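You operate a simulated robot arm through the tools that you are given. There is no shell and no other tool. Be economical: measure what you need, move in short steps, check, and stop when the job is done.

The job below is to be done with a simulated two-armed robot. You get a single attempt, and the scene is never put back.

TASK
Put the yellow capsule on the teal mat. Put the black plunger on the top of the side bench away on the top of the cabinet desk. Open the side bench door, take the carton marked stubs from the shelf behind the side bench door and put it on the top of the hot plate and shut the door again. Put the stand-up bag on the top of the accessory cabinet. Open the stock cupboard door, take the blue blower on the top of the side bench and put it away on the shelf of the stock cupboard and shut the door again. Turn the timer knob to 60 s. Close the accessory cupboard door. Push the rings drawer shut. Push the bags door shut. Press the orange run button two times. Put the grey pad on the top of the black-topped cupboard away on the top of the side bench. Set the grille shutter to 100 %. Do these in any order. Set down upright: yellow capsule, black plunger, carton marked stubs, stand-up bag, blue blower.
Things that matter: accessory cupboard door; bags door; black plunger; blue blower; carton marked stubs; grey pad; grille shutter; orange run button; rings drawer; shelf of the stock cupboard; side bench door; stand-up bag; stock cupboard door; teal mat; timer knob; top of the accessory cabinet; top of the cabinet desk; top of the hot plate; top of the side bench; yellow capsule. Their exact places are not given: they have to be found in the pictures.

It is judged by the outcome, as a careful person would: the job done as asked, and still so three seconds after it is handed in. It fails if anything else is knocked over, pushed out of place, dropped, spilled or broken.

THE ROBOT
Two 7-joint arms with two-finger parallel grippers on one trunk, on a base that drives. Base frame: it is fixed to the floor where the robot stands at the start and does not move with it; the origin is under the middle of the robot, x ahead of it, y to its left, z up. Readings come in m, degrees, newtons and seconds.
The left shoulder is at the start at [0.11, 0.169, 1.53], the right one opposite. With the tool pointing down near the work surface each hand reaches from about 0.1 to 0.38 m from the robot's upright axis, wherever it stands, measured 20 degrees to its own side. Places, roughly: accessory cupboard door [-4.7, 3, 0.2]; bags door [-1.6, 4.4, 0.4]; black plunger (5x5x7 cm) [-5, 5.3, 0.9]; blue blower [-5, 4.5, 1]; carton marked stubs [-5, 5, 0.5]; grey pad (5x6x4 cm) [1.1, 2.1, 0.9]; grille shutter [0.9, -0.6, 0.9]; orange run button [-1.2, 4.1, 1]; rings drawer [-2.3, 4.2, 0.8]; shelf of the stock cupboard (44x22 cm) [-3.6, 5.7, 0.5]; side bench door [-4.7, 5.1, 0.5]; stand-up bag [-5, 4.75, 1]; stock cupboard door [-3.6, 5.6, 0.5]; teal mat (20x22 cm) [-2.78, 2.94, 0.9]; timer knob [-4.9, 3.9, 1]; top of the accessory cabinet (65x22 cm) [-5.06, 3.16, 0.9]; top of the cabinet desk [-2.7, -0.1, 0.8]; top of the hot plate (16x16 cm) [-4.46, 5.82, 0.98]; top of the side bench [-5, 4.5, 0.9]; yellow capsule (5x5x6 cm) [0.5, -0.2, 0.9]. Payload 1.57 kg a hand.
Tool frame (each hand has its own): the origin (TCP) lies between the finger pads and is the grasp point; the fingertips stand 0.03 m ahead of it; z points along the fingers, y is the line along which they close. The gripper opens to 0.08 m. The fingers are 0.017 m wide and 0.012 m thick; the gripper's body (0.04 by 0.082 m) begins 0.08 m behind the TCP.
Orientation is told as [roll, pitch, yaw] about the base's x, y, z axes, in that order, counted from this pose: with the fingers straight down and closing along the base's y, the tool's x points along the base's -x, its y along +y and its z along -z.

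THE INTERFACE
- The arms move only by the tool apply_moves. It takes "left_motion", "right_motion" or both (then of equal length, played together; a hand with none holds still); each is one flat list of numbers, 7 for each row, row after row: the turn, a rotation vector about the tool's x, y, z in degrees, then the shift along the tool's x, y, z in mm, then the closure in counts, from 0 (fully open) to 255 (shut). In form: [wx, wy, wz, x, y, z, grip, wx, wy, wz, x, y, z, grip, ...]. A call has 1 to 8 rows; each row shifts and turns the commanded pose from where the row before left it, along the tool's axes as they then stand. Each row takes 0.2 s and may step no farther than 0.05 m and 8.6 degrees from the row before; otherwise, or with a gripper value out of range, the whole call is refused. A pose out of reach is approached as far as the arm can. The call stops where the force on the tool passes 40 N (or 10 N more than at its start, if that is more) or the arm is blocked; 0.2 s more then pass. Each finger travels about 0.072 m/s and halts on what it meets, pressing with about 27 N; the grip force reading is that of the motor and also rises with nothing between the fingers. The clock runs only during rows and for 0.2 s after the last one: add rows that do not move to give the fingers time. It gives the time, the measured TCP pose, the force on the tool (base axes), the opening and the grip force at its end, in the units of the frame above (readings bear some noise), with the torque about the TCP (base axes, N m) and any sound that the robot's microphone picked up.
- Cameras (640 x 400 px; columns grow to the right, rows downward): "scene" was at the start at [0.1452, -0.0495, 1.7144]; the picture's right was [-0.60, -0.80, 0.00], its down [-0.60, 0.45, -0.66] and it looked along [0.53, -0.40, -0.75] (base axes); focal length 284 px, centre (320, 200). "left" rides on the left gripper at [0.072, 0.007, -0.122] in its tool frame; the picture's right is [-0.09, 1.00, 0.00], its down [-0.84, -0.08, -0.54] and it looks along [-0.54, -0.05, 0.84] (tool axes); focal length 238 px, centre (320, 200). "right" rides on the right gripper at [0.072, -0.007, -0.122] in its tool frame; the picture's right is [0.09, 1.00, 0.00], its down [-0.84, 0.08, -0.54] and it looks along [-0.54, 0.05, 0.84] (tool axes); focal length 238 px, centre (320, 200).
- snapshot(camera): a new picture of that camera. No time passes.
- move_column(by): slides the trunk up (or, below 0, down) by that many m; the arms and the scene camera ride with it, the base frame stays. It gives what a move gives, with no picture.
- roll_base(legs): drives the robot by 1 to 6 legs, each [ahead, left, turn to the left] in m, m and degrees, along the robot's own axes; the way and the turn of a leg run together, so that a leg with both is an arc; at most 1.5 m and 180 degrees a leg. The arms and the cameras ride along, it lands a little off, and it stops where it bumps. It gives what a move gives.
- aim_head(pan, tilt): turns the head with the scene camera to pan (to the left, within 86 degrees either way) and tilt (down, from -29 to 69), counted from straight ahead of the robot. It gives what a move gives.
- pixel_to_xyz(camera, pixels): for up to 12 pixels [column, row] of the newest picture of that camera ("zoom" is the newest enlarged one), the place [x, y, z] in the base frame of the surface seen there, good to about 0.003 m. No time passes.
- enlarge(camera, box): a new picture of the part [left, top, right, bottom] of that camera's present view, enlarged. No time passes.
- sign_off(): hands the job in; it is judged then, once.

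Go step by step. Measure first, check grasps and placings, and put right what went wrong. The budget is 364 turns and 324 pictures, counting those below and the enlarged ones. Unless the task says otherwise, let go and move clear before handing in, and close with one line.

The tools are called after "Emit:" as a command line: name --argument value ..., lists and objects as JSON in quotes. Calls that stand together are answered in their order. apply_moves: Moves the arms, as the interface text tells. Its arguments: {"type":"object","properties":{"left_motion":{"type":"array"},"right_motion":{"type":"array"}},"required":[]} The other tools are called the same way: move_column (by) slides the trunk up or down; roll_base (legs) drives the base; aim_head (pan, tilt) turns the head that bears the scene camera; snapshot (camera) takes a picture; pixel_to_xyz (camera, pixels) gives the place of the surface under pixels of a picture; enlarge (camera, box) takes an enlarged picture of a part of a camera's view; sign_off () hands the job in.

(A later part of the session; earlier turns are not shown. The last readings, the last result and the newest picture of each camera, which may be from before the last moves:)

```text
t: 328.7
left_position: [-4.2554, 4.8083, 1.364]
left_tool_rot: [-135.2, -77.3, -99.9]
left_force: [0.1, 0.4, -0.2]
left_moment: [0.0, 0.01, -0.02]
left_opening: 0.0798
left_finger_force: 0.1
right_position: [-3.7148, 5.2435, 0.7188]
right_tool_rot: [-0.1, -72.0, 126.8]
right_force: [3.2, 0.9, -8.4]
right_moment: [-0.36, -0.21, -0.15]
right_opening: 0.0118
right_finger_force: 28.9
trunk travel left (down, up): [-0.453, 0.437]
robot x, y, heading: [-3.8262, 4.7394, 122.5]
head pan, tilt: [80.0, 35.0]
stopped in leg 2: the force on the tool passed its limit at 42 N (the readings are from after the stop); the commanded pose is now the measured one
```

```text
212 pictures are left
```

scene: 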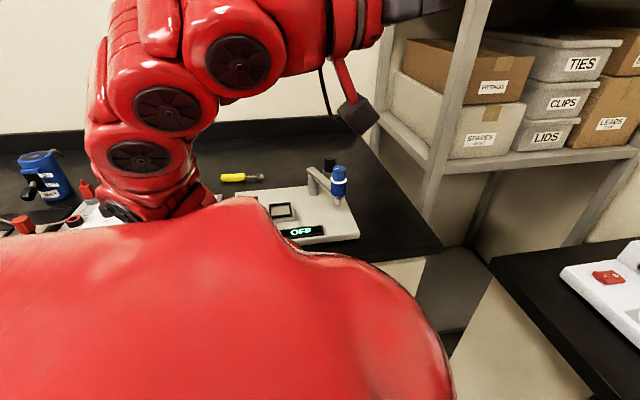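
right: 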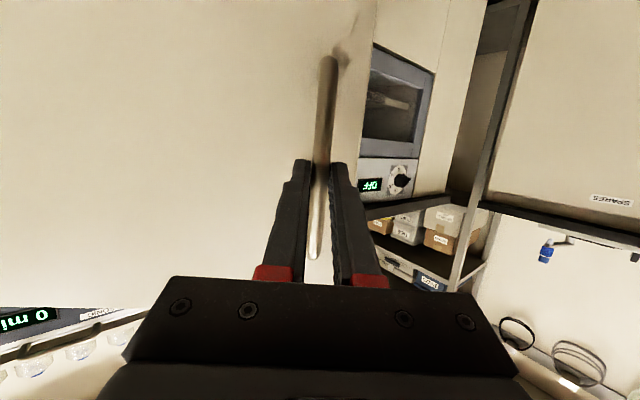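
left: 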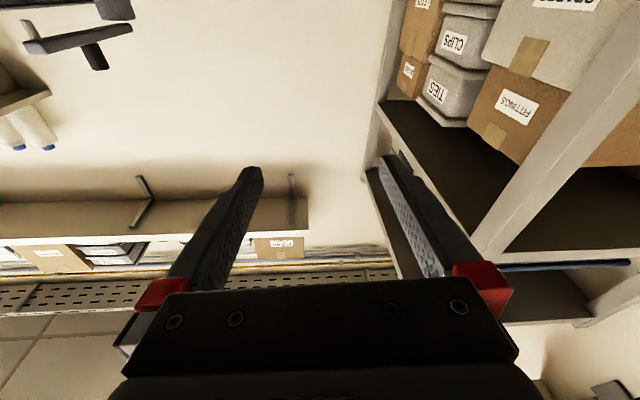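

Opened about 34°. Continue by 11° more.

Emit:
roll_base --legs '[[-0.163, -0.082, 11]]'

Emit:
aim_head --pan -60 --tilt 45

Emit:
snapshot --camera "scene"

```text
t: 330.2
left_position: [-4.0955, 4.6486, 1.3645]
left_tool_rot: [-135.4, -77.5, -88.4]
left_force: [0.1, -0.7, 0.3]
left_moment: [-0.01, -0.04, 0.04]
left_opening: 0.0801
left_finger_force: 0.0
right_position: [-3.6483, 5.1794, 0.7205]
right_tool_rot: [-0.1, -72.1, 137.9]
right_force: [16.7, 18.3, -9.1]
right_moment: [-0.37, -0.53, -0.44]
right_opening: 0.0117
right_finger_force: 29.5
trunk travel left (down, up): [-0.453, 0.437]
robot x, y, heading: [-3.665, 4.6643, 133.6]
head pan, tilt: [80.0, 35.0]
```

```text
t: 332.5
left_position: [-4.0947, 4.6475, 1.3633]
left_tool_rot: [-135.2, -77.4, -88.6]
left_force: [-0.4, 0.6, -0.3]
left_moment: [0.0, -0.04, 0.0]
left_opening: 0.0802
left_finger_force: 0.0
right_position: [-3.6473, 5.1797, 0.7201]
right_tool_rot: [-0.3, -72.2, 138.0]
right_force: [13.1, 14.5, -5.6]
right_moment: [-0.1, -0.22, -0.42]
right_opening: 0.0118
right_finger_force: 29.4
trunk travel left (down, up): [-0.453, 0.437]
robot x, y, heading: [-3.6647, 4.6664, 133.4]
head pan, tilt: [-60.0, 45.0]
```

```text
211 pictures are left
```

scene: 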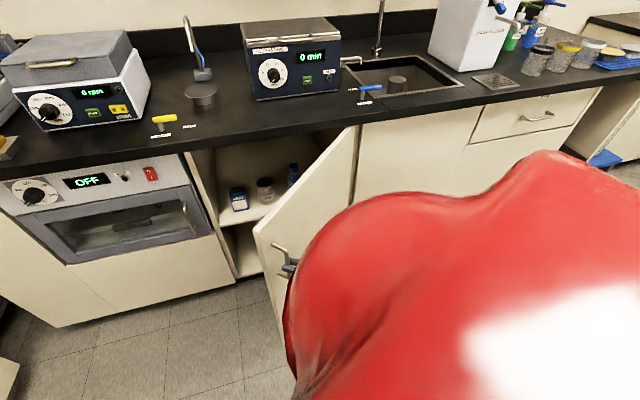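

The door is about 45° open. Two more small arcs.

Emit:
roll_base --legs '[[-0.163, -0.082, 11]]'

Emit:
roll_base --legs '[[-0.163, -0.082, 11]]'

```text
t: 334.4
left_position: [-3.9075, 4.5175, 1.3636]
left_tool_rot: [-134.9, -77.5, -77.9]
left_force: [-0.2, 0.3, -0.2]
left_moment: [-0.01, 0.01, -0.01]
left_opening: 0.0801
left_finger_force: 0.0
right_position: [-3.5676, 5.1265, 0.7206]
right_tool_rot: [-0.6, -72.1, 148.8]
right_force: [1.4, 3.3, -5.8]
right_moment: [-0.2, -0.2, -0.23]
right_opening: 0.0117
right_finger_force: 29.0
trunk travel left (down, up): [-0.453, 0.437]
robot x, y, heading: [-3.4869, 4.619, 144.8]
head pan, tilt: [-60.0, 45.0]
stopped in leg 1: the force on the tool passed its limit at 41 N (the readings are from after the stop); the commanded pose is now the measured one
```

```text
t: 335.9
left_position: [-3.6981, 4.4306, 1.3639]
left_tool_rot: [-135.6, -77.4, -66.4]
left_force: [0.4, -0.2, 0.7]
left_moment: [-0.03, -0.01, 0.02]
left_opening: 0.08
left_finger_force: 0.1
right_position: [-3.4807, 5.0941, 0.7204]
right_tool_rot: [-0.5, -72.1, 159.6]
right_force: [6.6, 20.0, -7.5]
right_moment: [-0.18, -0.54, -0.34]
right_opening: 0.0118
right_finger_force: 29.4
trunk travel left (down, up): [-0.453, 0.437]
robot x, y, heading: [-3.3043, 4.6075, 155.5]
head pan, tilt: [-60.0, 45.0]
```

Opened to about 68°. One more arc to ~80°, then release.

Emit:
roll_base --legs '[[-0.178, -0.09, 12]]'

Emit:
apply_moves --right_motion '[0, 0, 0, 0, 0, 0, 130, 0, 0, 0, 0, 0, 0, 105, 0, 0, 0, 0, 0, 0, 105]'

Emit:
snapshot --camera "right"

Emit:
snapshot --camera "scene"

```text
t: 337.5
left_position: [-3.4569, 4.383, 1.3643]
left_tool_rot: [-135.8, -77.4, -54.5]
left_force: [0.4, 0.0, -0.2]
left_moment: [0.01, 0.0, 0.01]
left_opening: 0.08
left_finger_force: 0.1
right_position: [-3.3796, 5.0776, 0.7206]
right_tool_rot: [-0.6, -72.0, 171.5]
right_force: [4.5, 33.7, 1.9]
right_moment: [0.07, -0.31, -0.61]
right_opening: 0.0117
right_finger_force: 28.9
trunk travel left (down, up): [-0.453, 0.437]
robot x, y, heading: [-3.1089, 4.6361, 167.6]
head pan, tilt: [-60.0, 45.0]
```

```text
t: 338.3
left_position: [-3.4589, 4.3796, 1.3638]
left_tool_rot: [-134.9, -77.4, -55.0]
left_force: [-0.6, -0.1, 0.2]
left_moment: [-0.01, 0.02, 0.0]
left_opening: 0.0798
left_finger_force: 0.2
right_position: [-3.3817, 5.0758, 0.7212]
right_tool_rot: [-1.2, -72.1, 172.0]
right_force: [-0.8, 0.5, 0.8]
right_moment: [-0.02, 0.0, 0.02]
right_opening: 0.047
right_finger_force: 0.1
trunk travel left (down, up): [-0.453, 0.437]
robot x, y, heading: [-3.1103, 4.6362, 167.4]
head pan, tilt: [-60.0, 45.0]
```

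```text
210 pictures are left
```

right: 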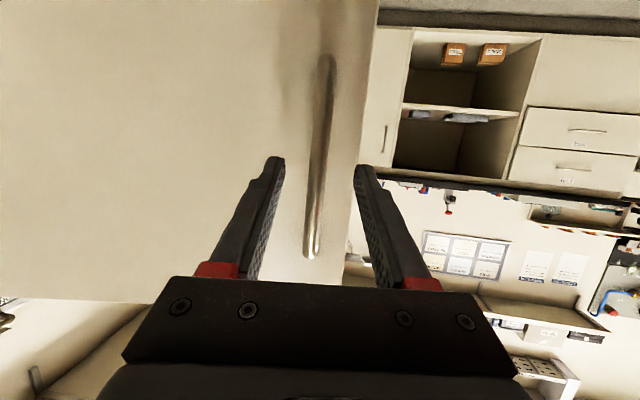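

```text
209 pictures are left
```

scene: 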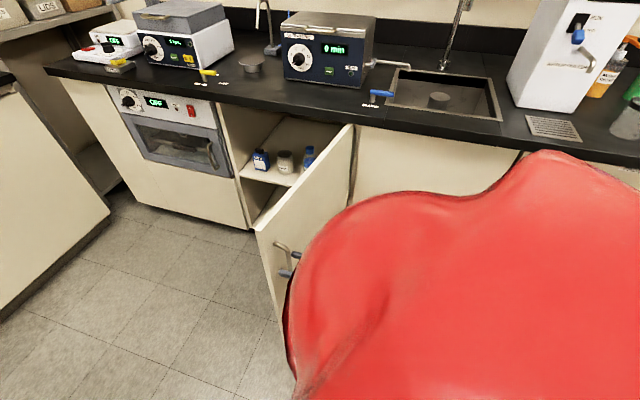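

The door is about 80° open. Measure the shelf and the items on it.

Emit:
enlarge --camera "scene" --box '[210, 90, 370, 220]'

Emit:
pixel_to_xyz --camera "zoom" --pixels '[[205, 290], [200, 305], [305, 305], [385, 290], [120, 310], [150, 320], [230, 330], [280, 180], [300, 230], [345, 330], [130, 230], [250, 210]]'

```text
3.08 times, centred on (290, 155) of scene
```

zoom: 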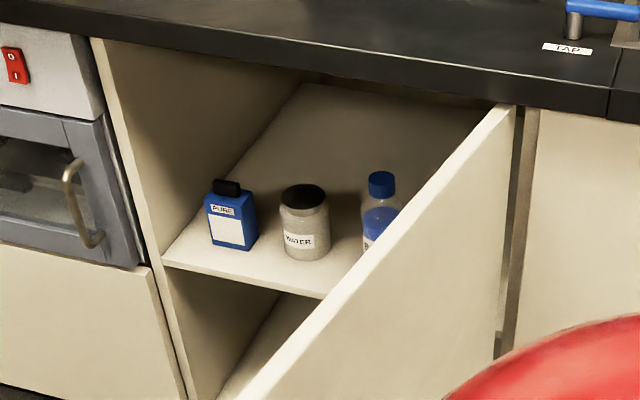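

```text
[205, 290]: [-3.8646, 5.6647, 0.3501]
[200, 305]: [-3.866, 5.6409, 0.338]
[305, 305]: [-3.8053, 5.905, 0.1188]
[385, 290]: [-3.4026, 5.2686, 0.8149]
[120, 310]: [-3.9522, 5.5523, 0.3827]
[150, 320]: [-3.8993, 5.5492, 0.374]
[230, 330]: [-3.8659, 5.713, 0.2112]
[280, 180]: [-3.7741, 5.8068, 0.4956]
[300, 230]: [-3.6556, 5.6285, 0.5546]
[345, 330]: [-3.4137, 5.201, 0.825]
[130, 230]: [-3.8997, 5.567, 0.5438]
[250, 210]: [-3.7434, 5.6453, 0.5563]
```

Measure the three items' positions more carefully.

Emit:
pixel_to_xyz --camera "zoom" --pixels '[[212, 220], [250, 225], [228, 190], [303, 195], [282, 230], [328, 230], [380, 182], [365, 225], [310, 262], [400, 130], [330, 120], [215, 262]]'

```text
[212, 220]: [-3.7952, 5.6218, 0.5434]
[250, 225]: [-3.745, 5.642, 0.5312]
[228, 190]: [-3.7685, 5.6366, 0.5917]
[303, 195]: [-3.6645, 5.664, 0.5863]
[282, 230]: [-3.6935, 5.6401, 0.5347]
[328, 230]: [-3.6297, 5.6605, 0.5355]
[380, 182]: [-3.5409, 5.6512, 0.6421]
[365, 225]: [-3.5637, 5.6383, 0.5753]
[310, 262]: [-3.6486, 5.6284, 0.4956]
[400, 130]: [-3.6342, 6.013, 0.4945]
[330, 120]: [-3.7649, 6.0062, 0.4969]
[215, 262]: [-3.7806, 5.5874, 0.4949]
```

The free spot is right of the bottle (x≈-3.43), so the door should open past 90°. Re-grip the bar and continue the arc.

Emit:
apply_moves --right_motion '[0, 0, 0, 0, 0, 0, 255, 0, 0, 0, 0, 0, 0, 255, 0, 0, 0, 0, 0, 0, 255]'

Emit:
roll_base --legs '[[-0.19, -0.08, 12]]'

Emit:
roll_base --legs '[[-0.19, -0.08, 12]]'

```text
t: 339.1
left_position: [-3.4575, 4.3814, 1.3634]
left_tool_rot: [-135.2, -77.4, -54.8]
left_force: [0.0, 0.5, 0.1]
left_moment: [0.02, 0.0, 0.0]
left_opening: 0.08
left_finger_force: 0.0
right_position: [-3.3805, 5.0761, 0.7216]
right_tool_rot: [-1.2, -72.3, 171.9]
right_force: [1.4, 14.8, 4.6]
right_moment: [-0.16, -0.04, -0.34]
right_opening: 0.0119
right_finger_force: 29.4
trunk travel left (down, up): [-0.453, 0.437]
robot x, y, heading: [-3.1075, 4.6352, 167.5]
head pan, tilt: [-60.0, 45.0]
```

```text
t: 340.1
left_position: [-3.4042, 4.3744, 1.3632]
left_tool_rot: [-135.4, -77.3, -52.1]
left_force: [0.7, 0.8, 0.8]
left_moment: [0.0, 0.0, 0.01]
left_opening: 0.08
left_finger_force: 0.0
right_position: [-3.3561, 5.0754, 0.7206]
right_tool_rot: [-1.4, -72.1, 174.2]
right_force: [0.5, -1.1, -11.6]
right_moment: [-0.42, -0.31, -0.12]
right_opening: 0.0117
right_finger_force: 29.5
trunk travel left (down, up): [-0.453, 0.437]
robot x, y, heading: [-3.0627, 4.6427, 169.8]
head pan, tilt: [-60.0, 45.0]
stopped in leg 1: the force on the tool passed its limit at 43 N (the readings are from after the stop); the commanded pose is now the measured one
```

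```text
t: 341.2
left_position: [-3.2841, 4.3713, 1.3641]
left_tool_rot: [-135.5, -77.4, -46.6]
left_force: [0.7, -1.1, 0.6]
left_moment: [0.02, 0.0, 0.03]
left_opening: 0.0799
left_finger_force: 0.1
right_position: [-3.3013, 5.0787, 0.7223]
right_tool_rot: [-2.3, -72.4, 179.7]
right_force: [0.8, 0.3, -15.0]
right_moment: [-0.58, -0.54, -0.11]
right_opening: 0.012
right_finger_force: 28.9
trunk travel left (down, up): [-0.453, 0.437]
robot x, y, heading: [-2.9732, 4.6716, 175.2]
head pan, tilt: [-60.0, 45.0]
stopped in leg 1: the force on the tool passed its limit at 44 N (the readings are from after the stop); the commanded pose is now the measured one
```

About 89° now. Two more small steps.

Emit:
roll_base --legs '[[-0.16, -0.06, 10]]'

Emit:
roll_base --legs '[[-0.16, -0.06, 10]]'

Emit:
snapshot --camera "right"

```text
t: 342.3
left_position: [-3.2142, 4.3721, 1.3646]
left_tool_rot: [-135.4, -77.3, -43.4]
left_force: [0.1, -0.4, 0.0]
left_moment: [0.0, -0.01, 0.0]
left_opening: 0.0797
left_finger_force: 0.0
right_position: [-3.2719, 5.0815, 0.7243]
right_tool_rot: [-3.3, -72.5, -177.0]
right_force: [1.5, 2.7, -14.6]
right_moment: [-0.52, -0.49, -0.16]
right_opening: 0.012
right_finger_force: 29.4
trunk travel left (down, up): [-0.453, 0.437]
robot x, y, heading: [-2.9209, 4.6901, 178.6]
head pan, tilt: [-60.0, 45.0]
stopped in leg 1: the force on the tool passed its limit at 46 N (the readings are from after the stop); the commanded pose is now the measured one
```

```text
t: 343.3
left_position: [-3.1508, 4.3765, 1.3645]
left_tool_rot: [-135.3, -77.4, -40.6]
left_force: [0.7, -0.3, 0.6]
left_moment: [-0.01, -0.02, 0.01]
left_opening: 0.0799
left_finger_force: 0.0
right_position: [-3.2439, 5.0862, 0.7234]
right_tool_rot: [-4.0, -72.6, -174.0]
right_force: [1.2, 4.1, -14.1]
right_moment: [-0.51, -0.61, -0.15]
right_opening: 0.0121
right_finger_force: 29.3
trunk travel left (down, up): [-0.453, 0.437]
robot x, y, heading: [-2.8745, 4.7099, -178.2]
head pan, tilt: [-60.0, 45.0]
stopped in leg 1: the force on the tool passed its limit at 46 N (the readings are from after the stop); the commanded pose is now the measured one
```

```text
207 pictures are left
```

right: 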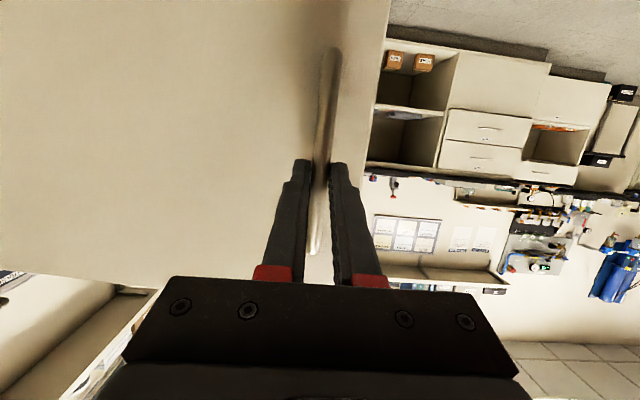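

The door is ~96° open now, enough. Release, back off, and raise the hand above the door's top.

Emit:
apply_moves --right_motion '[0, 0, 0, 0, 0, 0, 105, 0, 0, 0, 0, 0, 0, 60, 0, 0, 0, 0, 0, 0, 60]'

Emit:
roll_base --legs '[[-0.1, 0, 0]]'

Emit:
move_column --by 0.4

Emit:
snapshot --camera "right"

```text
t: 344.1
left_position: [-3.1531, 4.3763, 1.3641]
left_tool_rot: [-134.8, -77.4, -41.1]
left_force: [0.1, 0.2, -0.7]
left_moment: [0.0, -0.03, -0.02]
left_opening: 0.0801
left_finger_force: 0.1
right_position: [-3.2468, 5.0862, 0.7261]
right_tool_rot: [-4.9, -72.8, -173.1]
right_force: [-0.2, 0.2, 0.8]
right_moment: [-0.02, 0.0, 0.05]
right_opening: 0.0611
right_finger_force: 0.1
trunk travel left (down, up): [-0.453, 0.437]
robot x, y, heading: [-2.8765, 4.7089, -178.6]
head pan, tilt: [-60.0, 45.0]
```

```text
t: 345.2
left_position: [-3.0528, 4.3784, 1.3641]
left_tool_rot: [-135.0, -77.3, -41.0]
left_force: [0.9, -0.2, -0.1]
left_moment: [-0.06, -0.04, -0.04]
left_opening: 0.0801
left_finger_force: 0.0
right_position: [-3.1471, 5.0885, 0.7273]
right_tool_rot: [-5.0, -72.9, -173.0]
right_force: [0.1, -0.3, 1.1]
right_moment: [0.01, -0.01, 0.0]
right_opening: 0.0613
right_finger_force: 0.0
trunk travel left (down, up): [-0.453, 0.437]
robot x, y, heading: [-2.7781, 4.7128, -178.2]
head pan, tilt: [-60.0, 45.0]
```

```text
t: 349.0
left_position: [-3.0542, 4.3777, 1.7635]
left_tool_rot: [-134.8, -77.4, -41.2]
left_force: [0.5, -0.5, 0.3]
left_moment: [0.01, -0.01, 0.01]
left_opening: 0.08
left_finger_force: 0.0
right_position: [-3.1468, 5.0872, 1.1265]
right_tool_rot: [-5.0, -72.8, -173.0]
right_force: [0.9, -0.3, -0.2]
right_moment: [-0.02, 0.0, 0.02]
right_opening: 0.0613
right_finger_force: 0.1
trunk travel left (down, up): [-0.853, 0.037]
robot x, y, heading: [-2.7765, 4.7139, -178.5]
head pan, tilt: [-60.0, 45.0]
```

```text
206 pictures are left
```

right: 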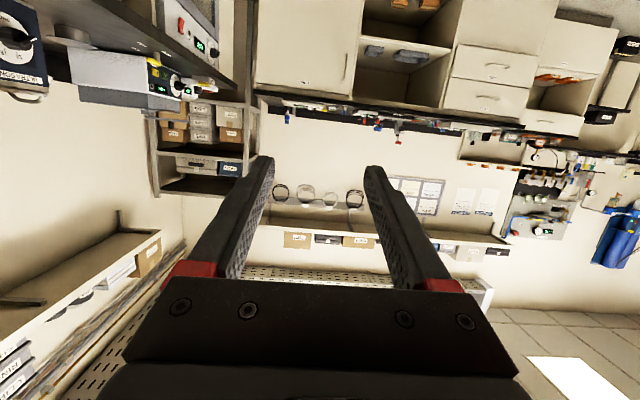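

While I'm here, I'll turn to face south and look at the rings drawer, bags door and run button.

Emit:
roll_base --legs '[[0, -0.15, 0], [0, 0, 88]]'

Emit:
aim_head --pan 15 --tilt 40

Emit:
snapshot --camera "scene"

Emit:
aim_head --pan 55 --tilt 35

Emit:
snapshot --camera "scene"

```text
t: 354.2
left_position: [-2.4546, 4.5769, 1.7618]
left_tool_rot: [-134.8, -77.4, 47.4]
left_force: [-0.6, 0.6, -0.7]
left_moment: [0.01, 0.01, 0.0]
left_opening: 0.08
left_finger_force: 0.0
right_position: [-3.1664, 4.5015, 1.1268]
right_tool_rot: [-5.0, -72.8, -84.5]
right_force: [-0.5, -0.2, -0.7]
right_moment: [-0.02, 0.02, 0.0]
right_opening: 0.0614
right_finger_force: 0.0
trunk travel left (down, up): [-0.853, 0.037]
robot x, y, heading: [-2.7821, 4.8655, -89.8]
head pan, tilt: [-60.0, 45.0]
```

```text
t: 355.6
left_position: [-2.4542, 4.5775, 1.763]
left_tool_rot: [-134.7, -77.4, 47.3]
left_force: [-0.1, -0.3, -0.8]
left_moment: [0.03, -0.01, 0.01]
left_opening: 0.0803
left_finger_force: 0.1
right_position: [-3.1661, 4.5028, 1.1259]
right_tool_rot: [-5.0, -72.7, -84.4]
right_force: [0.0, -0.5, 0.2]
right_moment: [-0.03, 0.01, 0.01]
right_opening: 0.0612
right_finger_force: 0.1
trunk travel left (down, up): [-0.853, 0.037]
robot x, y, heading: [-2.7806, 4.8608, -89.8]
head pan, tilt: [15.0, 40.0]
```

```text
205 pictures are left
```

scene: 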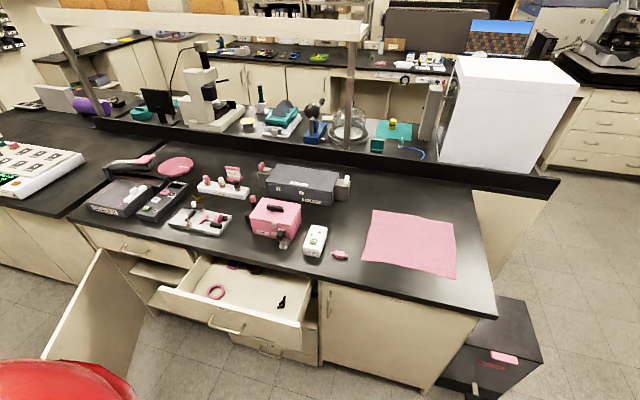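

```text
t: 356.7
left_position: [-2.4534, 4.5768, 1.7634]
left_tool_rot: [-134.8, -77.4, 47.3]
left_force: [1.0, 0.0, -0.1]
left_moment: [-0.01, 0.0, -0.01]
left_opening: 0.0798
left_finger_force: 0.0
right_position: [-3.166, 4.5031, 1.1257]
right_tool_rot: [-5.1, -72.9, -84.4]
right_force: [-0.1, -0.2, -0.3]
right_moment: [0.01, -0.03, 0.03]
right_opening: 0.0611
right_finger_force: 0.1
trunk travel left (down, up): [-0.853, 0.037]
robot x, y, heading: [-2.7834, 4.8621, -89.7]
head pan, tilt: [55.0, 35.0]
```

```text
204 pictures are left
```

scene: 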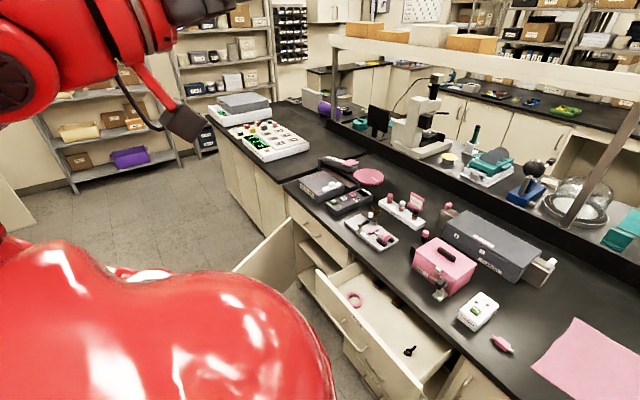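

The rings drawer and the bags door are open here. Measure them in this picture.

Emit:
pixel_to_xyz --camera "scene" --pixels '[[320, 272], [345, 320], [405, 388], [395, 398], [350, 262], [240, 265], [290, 222], [245, 275], [300, 290], [335, 345], [275, 140], [430, 375]]'

Emit:
enlarge --camera "scene" --box '[220, 180, 460, 400]'

Emit:
enlarge --camera "scene" --box '[200, 85, 360, 185]'

```text
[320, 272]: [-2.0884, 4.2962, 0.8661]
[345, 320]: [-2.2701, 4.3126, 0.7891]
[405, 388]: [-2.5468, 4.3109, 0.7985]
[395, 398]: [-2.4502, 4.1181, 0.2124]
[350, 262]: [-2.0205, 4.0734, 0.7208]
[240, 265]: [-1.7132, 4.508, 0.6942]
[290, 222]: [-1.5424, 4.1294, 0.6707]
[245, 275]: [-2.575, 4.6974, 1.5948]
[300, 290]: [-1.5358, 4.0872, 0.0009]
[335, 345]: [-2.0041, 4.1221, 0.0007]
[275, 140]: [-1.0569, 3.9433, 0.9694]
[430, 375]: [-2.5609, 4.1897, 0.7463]
```

```text
1.82 times, centred on (340, 290) of scene
```

zoom: 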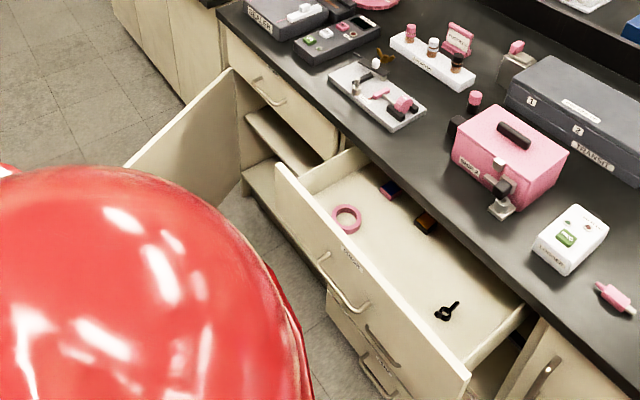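

```text
4.00 times, centred on (280, 135) of scene
```

zoom: 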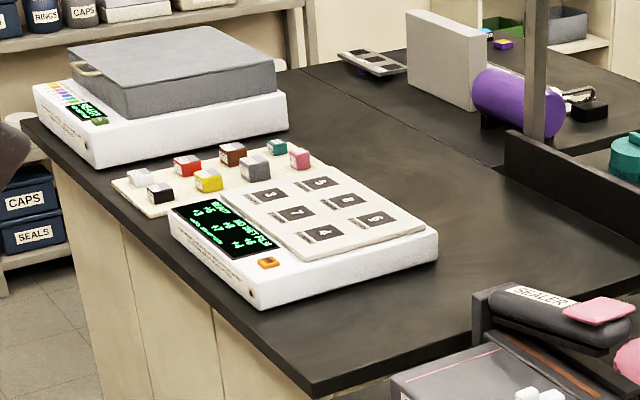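

Rings drawer: front face at y≈4.31, x -2.55..-2.09; the closed neighbours' faces are at y≈4.12. Drive so the closed fingers face the drawer front at x≈-2.40, z≈0.76.

Emit:
apply_moves --right_motion '[0, 0, 0, 0, 0, 0, 255, 0, 0, 0, 0, 0, 0, 255, 0, 0, 0, 0, 0, 0, 255, 0, 0, 0, 0, 0, 0, 255]'

Emit:
roll_base --legs '[[0, 0.766, 0]]'

Emit:
move_column --by -0.36

Emit:
snapshot --camera "right"

```text
t: 357.7
left_position: [-2.4544, 4.577, 1.7639]
left_tool_rot: [-134.8, -77.3, 47.3]
left_force: [0.4, 0.9, 0.7]
left_moment: [0.02, -0.03, 0.0]
left_opening: 0.0801
left_finger_force: 0.1
right_position: [-3.1659, 4.5014, 1.1254]
right_tool_rot: [-5.0, -72.8, -84.5]
right_force: [-0.3, 0.5, 0.2]
right_moment: [0.02, 0.01, 0.02]
right_opening: 0.0
right_finger_force: 22.0
trunk travel left (down, up): [-0.853, 0.037]
robot x, y, heading: [-2.7835, 4.8598, -89.7]
head pan, tilt: [55.0, 35.0]
```

```text
t: 361.8
left_position: [-1.6912, 4.5843, 1.7636]
left_tool_rot: [-135.0, -77.4, 47.7]
left_force: [0.2, -0.5, -0.1]
left_moment: [0.04, -0.01, 0.03]
left_opening: 0.08
left_finger_force: 0.0
right_position: [-2.4016, 4.5044, 1.1259]
right_tool_rot: [-4.8, -72.8, -84.3]
right_force: [0.6, -0.3, -0.3]
right_moment: [0.0, -0.02, 0.0]
right_opening: 0.0001
right_finger_force: 21.5
trunk travel left (down, up): [-0.853, 0.037]
robot x, y, heading: [-2.0165, 4.8691, -89.4]
head pan, tilt: [55.0, 35.0]
```

```text
t: 365.3
left_position: [-1.6892, 4.5827, 1.4041]
left_tool_rot: [-134.8, -77.3, 47.7]
left_force: [-0.5, 0.3, -0.2]
left_moment: [-0.01, 0.02, 0.0]
left_opening: 0.0798
left_finger_force: 0.2
right_position: [-2.4005, 4.5035, 0.7651]
right_tool_rot: [-5.0, -72.8, -84.2]
right_force: [0.0, -0.2, 0.8]
right_moment: [0.01, 0.02, -0.02]
right_opening: 0.0
right_finger_force: 21.1
trunk travel left (down, up): [-0.493, 0.397]
robot x, y, heading: [-2.0146, 4.8667, -89.4]
head pan, tilt: [55.0, 35.0]
```

```text
201 pictures are left
```

right: 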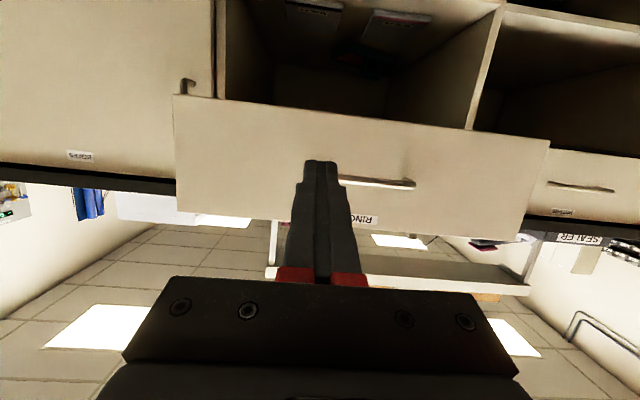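

The drawer front labelled RINGS is ahead. Check its height range.

Emit:
pixel_to_xyz --camera "right" --pixels '[[250, 125], [250, 205], [280, 150], [375, 182], [430, 225], [520, 180], [190, 150]]'

```text
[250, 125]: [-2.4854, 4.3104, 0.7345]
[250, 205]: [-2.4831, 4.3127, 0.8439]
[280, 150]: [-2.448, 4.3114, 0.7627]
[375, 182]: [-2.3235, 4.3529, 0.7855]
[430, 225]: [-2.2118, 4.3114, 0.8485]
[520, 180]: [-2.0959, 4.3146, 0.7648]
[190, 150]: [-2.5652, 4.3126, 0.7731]
```

Push the drawer by driving forward; it stops when shut.

Emit:
roll_base --legs '[[0.2, 0, 0]]'

Emit:
roll_base --legs '[[0.16, 0, 0]]'

Emit:
snapshot --camera "right"

```text
t: 366.9
left_position: [-1.6873, 4.3829, 1.4033]
left_tool_rot: [-134.6, -77.4, 47.5]
left_force: [-0.6, -0.3, 0.6]
left_moment: [0.0, -0.01, 0.03]
left_opening: 0.0801
left_finger_force: 0.1
right_position: [-2.3988, 4.3055, 0.7652]
right_tool_rot: [-4.8, -72.8, -84.1]
right_force: [-0.5, -0.2, -0.5]
right_moment: [0.02, 0.0, -0.02]
right_opening: 0.0001
right_finger_force: 21.4
trunk travel left (down, up): [-0.493, 0.397]
robot x, y, heading: [-2.0157, 4.6667, -89.5]
head pan, tilt: [55.0, 35.0]
```

```text
t: 368.4
left_position: [-1.6871, 4.229, 1.4045]
left_tool_rot: [-134.7, -77.5, 47.5]
left_force: [0.5, 0.1, 0.7]
left_moment: [-0.03, -0.01, 0.02]
left_opening: 0.0799
left_finger_force: 0.2
right_position: [-2.3976, 4.1531, 0.7626]
right_tool_rot: [-4.6, -72.5, -84.6]
right_force: [-0.2, -0.5, 0.2]
right_moment: [-0.03, -0.01, -0.01]
right_opening: 0.0
right_finger_force: 20.8
trunk travel left (down, up): [-0.493, 0.397]
robot x, y, heading: [-2.0132, 4.5143, -89.7]
head pan, tilt: [55.0, 35.0]
stopped in leg 1: the force on the tool passed its limit at 163 N (the readings are from after the stop); the commanded pose is now the measured one
```

```text
200 pictures are left
```

right: 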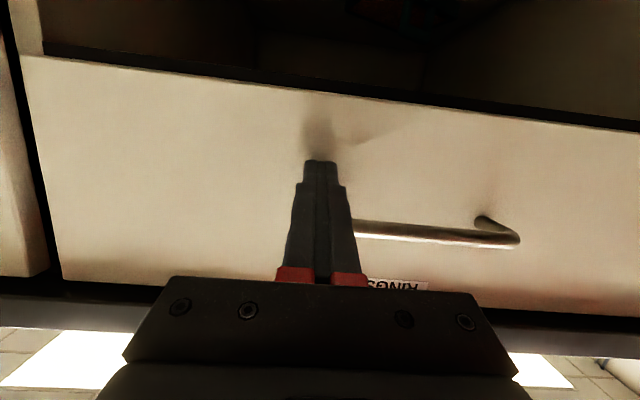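

Verify it is flush: measure the drawer face and its neighbour.

Emit:
pixel_to_xyz --camera "right" --pixels '[[100, 180], [15, 200], [250, 130], [560, 180]]'

Emit:
roll_base --legs '[[-0.3, 0, 0]]'

Emit:
snapshot --camera "right"

```text
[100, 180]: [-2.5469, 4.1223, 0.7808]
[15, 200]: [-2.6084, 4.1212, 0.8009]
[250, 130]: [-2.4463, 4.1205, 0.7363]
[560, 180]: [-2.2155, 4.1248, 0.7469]
```

```text
t: 370.4
left_position: [-1.6894, 4.5297, 1.4036]
left_tool_rot: [-134.9, -77.4, 47.6]
left_force: [0.3, 0.2, -0.5]
left_moment: [0.01, 0.02, -0.01]
left_opening: 0.0798
left_finger_force: 0.0
right_position: [-2.4, 4.4533, 0.7656]
right_tool_rot: [-4.6, -72.7, -84.5]
right_force: [0.6, 0.7, -0.6]
right_moment: [-0.02, 0.03, 0.01]
right_opening: 0.0
right_finger_force: 21.2
trunk travel left (down, up): [-0.493, 0.397]
robot x, y, heading: [-2.0156, 4.8119, -89.3]
head pan, tilt: [55.0, 35.0]
```

```text
199 pictures are left
```

right: 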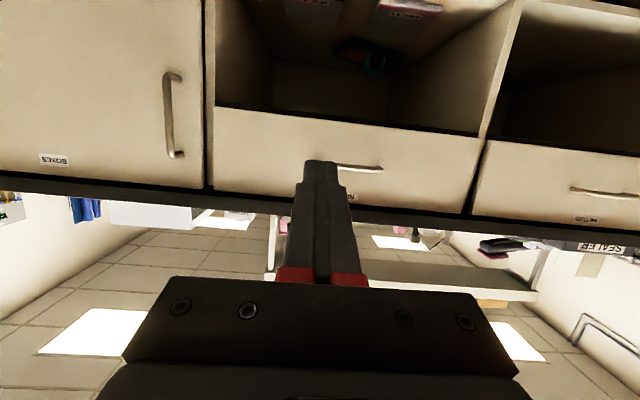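

The drawer is flush (face y=4.122 like its neighbour). Next the bags door; measure it from here.

Emit:
move_column --by 0.2

Emit:
aim_head --pan 25 --tilt 50

Emit:
snapshot --camera "scene"

```text
t: 372.6
left_position: [-1.6904, 4.5285, 1.6021]
left_tool_rot: [-134.7, -77.6, 47.6]
left_force: [-0.5, 0.2, -0.2]
left_moment: [-0.01, 0.0, 0.02]
left_opening: 0.0801
left_finger_force: 0.0
right_position: [-2.3989, 4.4511, 0.9649]
right_tool_rot: [-4.5, -72.7, -84.5]
right_force: [0.1, 0.7, 0.4]
right_moment: [-0.01, -0.01, 0.01]
right_opening: 0.0001
right_finger_force: 21.8
trunk travel left (down, up): [-0.693, 0.197]
robot x, y, heading: [-2.0179, 4.8136, -89.9]
head pan, tilt: [55.0, 35.0]
```

```text
t: 373.6
left_position: [-1.6893, 4.5285, 1.6041]
left_tool_rot: [-134.7, -77.5, 47.5]
left_force: [0.4, -0.2, 0.6]
left_moment: [0.0, 0.0, 0.03]
left_opening: 0.08
left_finger_force: 0.1
right_position: [-2.4009, 4.4516, 0.9649]
right_tool_rot: [-4.7, -72.6, -84.4]
right_force: [-0.3, 0.0, 0.3]
right_moment: [0.01, 0.03, 0.0]
right_opening: 0.0002
right_finger_force: 21.4
trunk travel left (down, up): [-0.693, 0.197]
robot x, y, heading: [-2.0198, 4.8142, -89.7]
head pan, tilt: [25.0, 50.0]
```

```text
198 pictures are left
```

scene: 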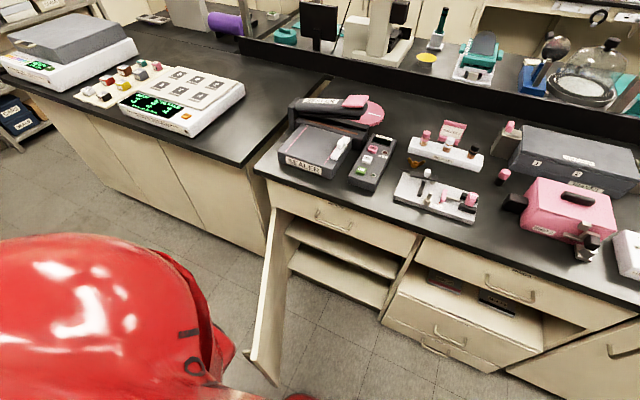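

Emit:
pixel_to_xyz --camera "scene" --pixels '[[282, 215], [288, 225], [250, 345], [276, 380], [268, 300], [245, 350], [280, 260], [186, 116], [190, 105], [200, 100], [150, 108], [245, 165]]'

Emit:
enlarge --camera "scene" --box '[70, 50, 250, 150]'

```text
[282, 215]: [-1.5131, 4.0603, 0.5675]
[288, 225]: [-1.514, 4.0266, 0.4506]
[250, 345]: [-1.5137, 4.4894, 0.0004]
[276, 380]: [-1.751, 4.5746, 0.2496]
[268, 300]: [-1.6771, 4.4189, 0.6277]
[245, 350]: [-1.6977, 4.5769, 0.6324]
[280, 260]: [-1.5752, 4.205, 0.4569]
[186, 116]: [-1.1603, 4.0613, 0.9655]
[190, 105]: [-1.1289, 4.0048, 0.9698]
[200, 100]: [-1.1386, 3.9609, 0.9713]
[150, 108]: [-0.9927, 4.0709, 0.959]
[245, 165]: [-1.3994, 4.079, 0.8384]
```

```text
3.56 times, centred on (160, 100) of scene
```

zoom: 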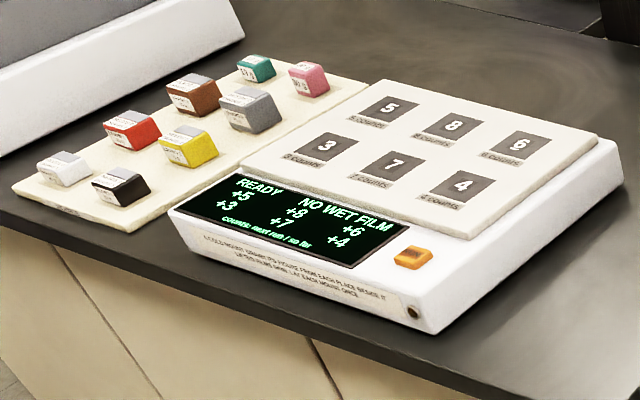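

The orange button is at (-1.160,4.061), top z≈0.966. I'll tilt the fingers steeper, and drive there passing clear of the open bags door (free end y 4.575).

Emit:
apply_moves --right_motion '[0, 8, 0, 0, 0, 0, 255, 0, 8, 0, 0, 0, 0, 255, 0, 8, 0, 0, 0, 0, 255]'

Emit:
roll_base --legs '[[-0.17, 0, 0], [0, 1.24, 0]]'

Emit:
move_column --by 0.15

Emit:
snapshot --camera "right"

```text
t: 374.4
left_position: [-1.6907, 4.5295, 1.604]
left_tool_rot: [-135.0, -77.5, 47.8]
left_force: [-0.3, -0.3, 0.1]
left_moment: [0.0, -0.03, 0.01]
left_opening: 0.08
left_finger_force: 0.1
right_position: [-2.4483, 4.459, 0.9443]
right_tool_rot: [-2.1, -48.5, -87.4]
right_force: [-0.3, -0.6, 0.6]
right_moment: [-0.02, 0.02, -0.01]
right_opening: 0.0
right_finger_force: 21.3
right hand out of reach, approached as far as the arm can: row 1, 2, 3
trunk travel left (down, up): [-0.693, 0.197]
robot x, y, heading: [-2.015, 4.8121, -89.6]
head pan, tilt: [25.0, 50.0]
```

```text
t: 381.7
left_position: [-0.4489, 4.7064, 1.6032]
left_tool_rot: [-134.7, -77.5, 47.4]
left_force: [0.7, -0.6, -0.7]
left_moment: [0.01, 0.02, -0.02]
left_opening: 0.0801
left_finger_force: 0.0
right_position: [-1.2065, 4.6371, 0.9437]
right_tool_rot: [-2.0, -48.6, -87.4]
right_force: [0.1, -0.3, 0.1]
right_moment: [0.0, 0.03, 0.0]
right_opening: 0.0
right_finger_force: 21.3
trunk travel left (down, up): [-0.693, 0.197]
robot x, y, heading: [-0.7738, 4.9926, -89.5]
head pan, tilt: [25.0, 50.0]
```

```text
t: 383.5
left_position: [-0.4492, 4.7064, 1.7547]
left_tool_rot: [-134.7, -77.5, 47.5]
left_force: [-0.3, 0.0, 0.4]
left_moment: [0.0, 0.0, 0.03]
left_opening: 0.0799
left_finger_force: 0.1
right_position: [-1.2067, 4.6362, 1.0935]
right_tool_rot: [-2.1, -48.6, -87.4]
right_force: [-0.5, -0.5, 0.8]
right_moment: [0.0, -0.01, 0.01]
right_opening: 0.0002
right_finger_force: 21.1
trunk travel left (down, up): [-0.843, 0.047]
robot x, y, heading: [-0.7749, 4.9934, -89.5]
head pan, tilt: [25.0, 50.0]
```

```text
196 pictures are left
```

right: 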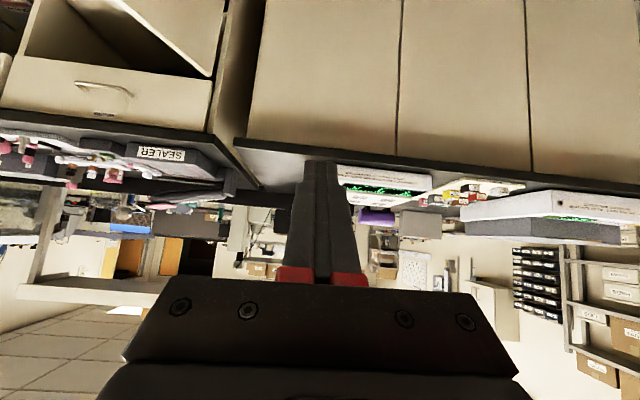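

Extend the hand forward 0.12 m so the base need not crowd the desk.

Emit:
apply_moves --right_motion '[0, 0, 0, -26, 0, 30, 255, 0, 0, 0, -26, 0, 30, 255, 0, 0, 0, -26, 0, 30, 255]'

Emit:
roll_base --legs '[[0.25, 0.0, 0]]'

Emit:
snapshot --camera "right"

```text
t: 384.3
left_position: [-0.4493, 4.7056, 1.754]
left_tool_rot: [-134.5, -77.5, 47.3]
left_force: [0.3, -0.8, -0.9]
left_moment: [-0.01, 0.01, -0.03]
left_opening: 0.0799
left_finger_force: 0.1
right_position: [-1.2045, 4.5159, 1.093]
right_tool_rot: [-2.0, -48.6, -87.5]
right_force: [0.1, 0.8, 0.9]
right_moment: [0.0, 0.01, 0.01]
right_opening: 0.0001
right_finger_force: 21.1
trunk travel left (down, up): [-0.843, 0.047]
robot x, y, heading: [-0.7753, 4.9931, -89.7]
head pan, tilt: [25.0, 50.0]
```

```text
t: 386.1
left_position: [-0.4471, 4.456, 1.7537]
left_tool_rot: [-134.8, -77.4, 47.7]
left_force: [-0.5, 0.0, -0.3]
left_moment: [0.01, 0.02, 0.0]
left_opening: 0.0799
left_finger_force: 0.1
right_position: [-1.202, 4.268, 1.0939]
right_tool_rot: [-2.1, -48.7, -87.4]
right_force: [0.4, -0.1, 0.6]
right_moment: [-0.03, -0.01, 0.01]
right_opening: 0.0
right_finger_force: 21.2
trunk travel left (down, up): [-0.843, 0.047]
robot x, y, heading: [-0.7705, 4.7371, -89.6]
head pan, tilt: [25.0, 50.0]
```

```text
195 pictures are left
```

right: 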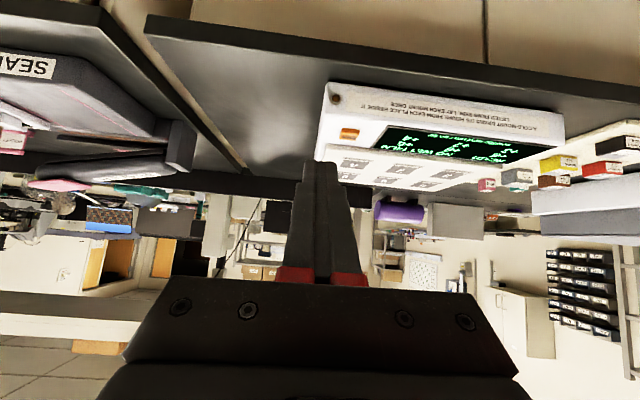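

The button is at (350,133). Measure it.

Emit:
pixel_to_xyz --camera "right" --pixels '[[350, 132], [343, 132], [357, 132], [350, 126], [350, 139], [365, 145], [380, 165]]'

```text
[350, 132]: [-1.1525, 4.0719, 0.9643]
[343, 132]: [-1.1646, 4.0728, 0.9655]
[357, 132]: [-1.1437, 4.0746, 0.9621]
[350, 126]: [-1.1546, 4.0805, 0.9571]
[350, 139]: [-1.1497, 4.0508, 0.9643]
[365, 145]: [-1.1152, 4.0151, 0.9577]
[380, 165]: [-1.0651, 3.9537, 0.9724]
```

Move over the button: left 48 mm, forward 183 mm; then lower.

Emit:
roll_base --legs '[[0.183, 0.048, 0]]'

Emit:
move_column --by -0.09

Emit:
snapshot --camera "right"

```text
t: 387.6
left_position: [-0.3973, 4.2744, 1.7529]
left_tool_rot: [-135.0, -77.4, 47.9]
left_force: [0.6, 0.3, -0.2]
left_moment: [0.03, 0.0, 0.05]
left_opening: 0.08
left_finger_force: 0.0
right_position: [-1.1539, 4.0846, 1.0951]
right_tool_rot: [-2.0, -48.6, -87.2]
right_force: [-0.3, 0.4, -0.3]
right_moment: [0.02, 0.0, -0.02]
right_opening: 0.0
right_finger_force: 21.9
trunk travel left (down, up): [-0.843, 0.047]
robot x, y, heading: [-0.7262, 4.5576, -89.6]
head pan, tilt: [25.0, 50.0]
```

```text
t: 388.9
left_position: [-0.3959, 4.272, 1.6639]
left_tool_rot: [-134.5, -77.5, 47.5]
left_force: [-0.2, 0.1, 0.1]
left_moment: [-0.02, 0.02, 0.02]
left_opening: 0.08
left_finger_force: 0.0
right_position: [-1.1526, 4.0819, 1.0048]
right_tool_rot: [-2.2, -48.7, -87.3]
right_force: [-0.1, -0.7, -0.1]
right_moment: [0.0, -0.01, 0.0]
right_opening: 0.0002
right_finger_force: 20.8
trunk travel left (down, up): [-0.753, 0.137]
robot x, y, heading: [-0.7276, 4.5596, -89.5]
head pan, tilt: [25.0, 50.0]
```

```text
194 pictures are left
```

right: 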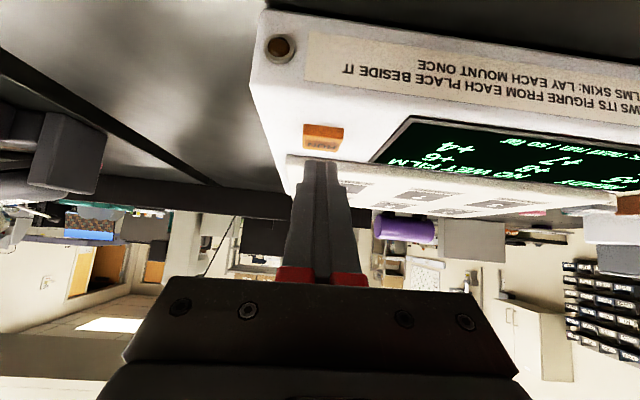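

The tip is just above the button. Lower carefully.

Emit:
move_column --by -0.016

Emit:
move_column --by -0.006

Emit:
snapshot --camera "right"

```text
t: 389.5
left_position: [-0.3973, 4.2739, 1.6472]
left_tool_rot: [-134.7, -77.3, 47.6]
left_force: [-0.5, 0.9, 0.4]
left_moment: [-0.01, -0.01, -0.03]
left_opening: 0.08
left_finger_force: 0.0
right_position: [-1.1518, 4.082, 0.9887]
right_tool_rot: [-2.1, -48.7, -87.3]
right_force: [0.1, 0.7, 4.3]
right_moment: [-0.08, 0.0, -0.05]
right_opening: 0.0
right_finger_force: 21.4
trunk travel left (down, up): [-0.737, 0.153]
robot x, y, heading: [-0.7272, 4.5595, -89.5]
head pan, tilt: [25.0, 50.0]
heard: click
```

```text
t: 390.1
left_position: [-0.3945, 4.2736, 1.642]
left_tool_rot: [-134.7, -77.5, 47.6]
left_force: [-0.5, 0.2, 0.3]
left_moment: [0.01, -0.03, -0.02]
left_opening: 0.0798
left_finger_force: 0.1
right_position: [-1.1513, 4.0828, 0.986]
right_tool_rot: [-2.3, -49.0, -87.1]
right_force: [-4.2, -4.2, 22.6]
right_moment: [-0.53, 0.11, -0.03]
right_opening: 0.0
right_finger_force: 21.1
trunk travel left (down, up): [-0.731, 0.159]
robot x, y, heading: [-0.723, 4.5579, -89.5]
head pan, tilt: [25.0, 50.0]
```

```text
193 pictures are left
```

right: 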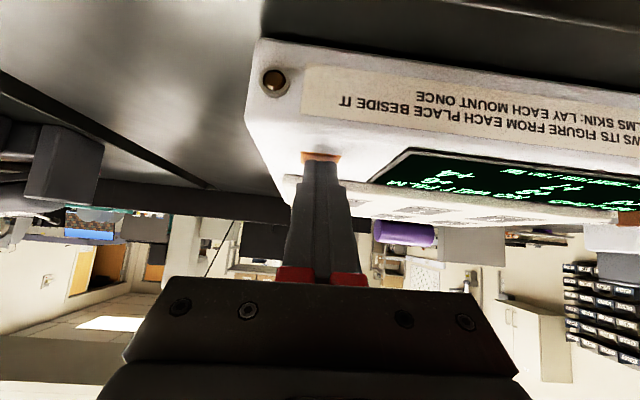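

One click heard. Raise fully, then press a second time.

Emit:
move_column --by 0.04

Emit:
move_column --by -0.035

```text
t: 390.9
left_position: [-0.3966, 4.2721, 1.682]
left_tool_rot: [-134.6, -77.5, 47.5]
left_force: [0.1, -0.5, 0.7]
left_moment: [-0.02, 0.02, 0.0]
left_opening: 0.0801
left_finger_force: 0.0
right_position: [-1.1522, 4.0819, 1.0213]
right_tool_rot: [-2.0, -48.6, -87.4]
right_force: [0.2, -0.1, 0.7]
right_moment: [0.04, 0.0, -0.01]
right_opening: 0.0001
right_finger_force: 21.3
trunk travel left (down, up): [-0.771, 0.119]
robot x, y, heading: [-0.7259, 4.5595, -89.6]
head pan, tilt: [25.0, 50.0]
```

```text
t: 391.7
left_position: [-0.3964, 4.2743, 1.646]
left_tool_rot: [-134.8, -77.4, 47.5]
left_force: [0.2, -0.2, 0.6]
left_moment: [-0.01, 0.03, 0.01]
left_opening: 0.08
left_finger_force: 0.3
right_position: [-1.1521, 4.082, 0.9883]
right_tool_rot: [-2.0, -48.7, -87.2]
right_force: [1.1, 0.8, 7.9]
right_moment: [-0.12, -0.05, -0.05]
right_opening: 0.0
right_finger_force: 21.0
trunk travel left (down, up): [-0.736, 0.154]
robot x, y, heading: [-0.7219, 4.5583, -89.5]
head pan, tilt: [25.0, 50.0]
heard: click
```

Second click heard: the button has been pressed twice. Now raise, back off and go to the bags door's outer (east) side.

Emit:
move_column --by 0.06

Emit:
roll_base --legs '[[-0.35, 0, 0], [0, -0.27, 0]]'

Emit:
move_column --by -0.4

Emit:
move_column --by -0.18

Emit:
snapshot --camera "right"

```text
t: 392.7
left_position: [-0.3974, 4.2726, 1.7059]
left_tool_rot: [-134.7, -77.5, 47.7]
left_force: [-0.3, -0.8, 0.2]
left_moment: [0.02, -0.05, 0.01]
left_opening: 0.0797
left_finger_force: 0.1
right_position: [-1.1519, 4.0811, 1.0468]
right_tool_rot: [-2.1, -48.6, -87.2]
right_force: [-0.3, -0.2, 0.1]
right_moment: [-0.02, -0.03, -0.01]
right_opening: 0.0
right_finger_force: 21.2
trunk travel left (down, up): [-0.796, 0.094]
robot x, y, heading: [-0.7255, 4.5557, -89.6]
head pan, tilt: [25.0, 50.0]
```

```text
t: 396.5
left_position: [-0.6686, 4.6218, 1.7062]
left_tool_rot: [-134.5, -77.3, 47.4]
left_force: [0.3, 0.0, 0.6]
left_moment: [0.02, -0.01, 0.0]
left_opening: 0.0799
left_finger_force: 0.0
right_position: [-1.4239, 4.4306, 1.0471]
right_tool_rot: [-2.1, -48.7, -87.2]
right_force: [0.1, -0.1, -1.2]
right_moment: [0.02, -0.02, 0.0]
right_opening: 0.0001
right_finger_force: 21.1
trunk travel left (down, up): [-0.796, 0.094]
robot x, y, heading: [-0.9969, 4.9078, -89.3]
head pan, tilt: [25.0, 50.0]
```

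```text
t: 400.3
left_position: [-0.67, 4.6232, 1.3076]
left_tool_rot: [-134.7, -77.4, 47.7]
left_force: [-0.4, -0.3, -1.1]
left_moment: [0.01, -0.01, -0.01]
left_opening: 0.0799
left_finger_force: 0.1
right_position: [-1.4256, 4.4303, 0.6464]
right_tool_rot: [-2.1, -48.6, -87.2]
right_force: [-1.1, 0.9, -0.2]
right_moment: [-0.01, 0.01, 0.01]
right_opening: 0.0
right_finger_force: 21.7
trunk travel left (down, up): [-0.396, 0.494]
robot x, y, heading: [-1.0008, 4.9072, -89.5]
head pan, tilt: [25.0, 50.0]
```

```text
t: 402.3
left_position: [-0.6697, 4.6233, 1.1265]
left_tool_rot: [-134.6, -77.6, 47.7]
left_force: [-0.3, 0.9, -0.1]
left_moment: [0.0, -0.02, -0.03]
left_opening: 0.0798
left_finger_force: 0.1
right_position: [-1.4258, 4.4313, 0.4674]
right_tool_rot: [-2.0, -48.6, -87.1]
right_force: [-1.1, 0.1, -0.1]
right_moment: [0.01, 0.02, 0.02]
right_opening: 0.0002
right_finger_force: 21.4
trunk travel left (down, up): [-0.216, 0.674]
robot x, y, heading: [-1.0014, 4.9083, -89.4]
head pan, tilt: [25.0, 50.0]
```

```text
192 pictures are left
```

right: 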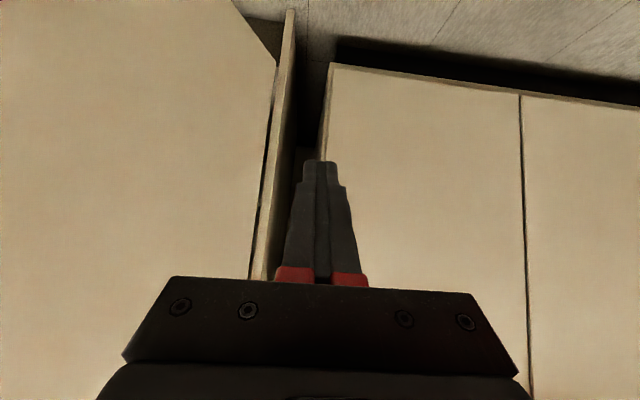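

The door is on the left (west). Push west, then south-west.

Emit:
roll_base --legs '[[0, -0.32, 0], [0.12, -0.08, 0]]'

Emit:
snapshot --camera "right"

```text
t: 405.4
left_position: [-1.0689, 4.4992, 1.1259]
left_tool_rot: [-134.7, -77.4, 48.0]
left_force: [-0.5, 0.2, 0.4]
left_moment: [-0.01, 0.02, 0.01]
left_opening: 0.08
left_finger_force: 0.0
right_position: [-1.8228, 4.3054, 0.467]
right_tool_rot: [-2.0, -48.7, -87.0]
right_force: [-0.6, -0.2, -0.6]
right_moment: [0.02, 0.02, 0.01]
right_opening: 0.0
right_finger_force: 20.8
trunk travel left (down, up): [-0.216, 0.674]
robot x, y, heading: [-1.3985, 4.7832, -89.3]
head pan, tilt: [25.0, 50.0]
```

```text
191 pictures are left
```

right: 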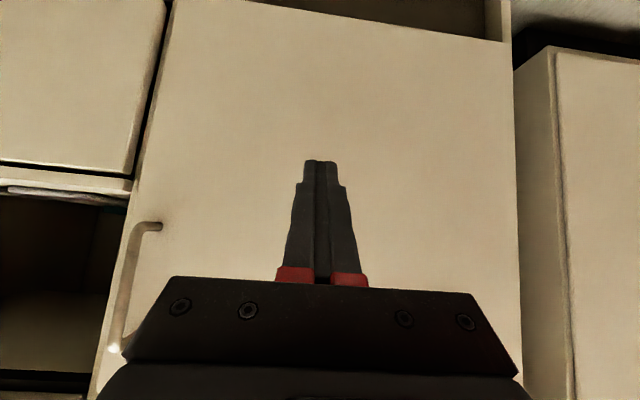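

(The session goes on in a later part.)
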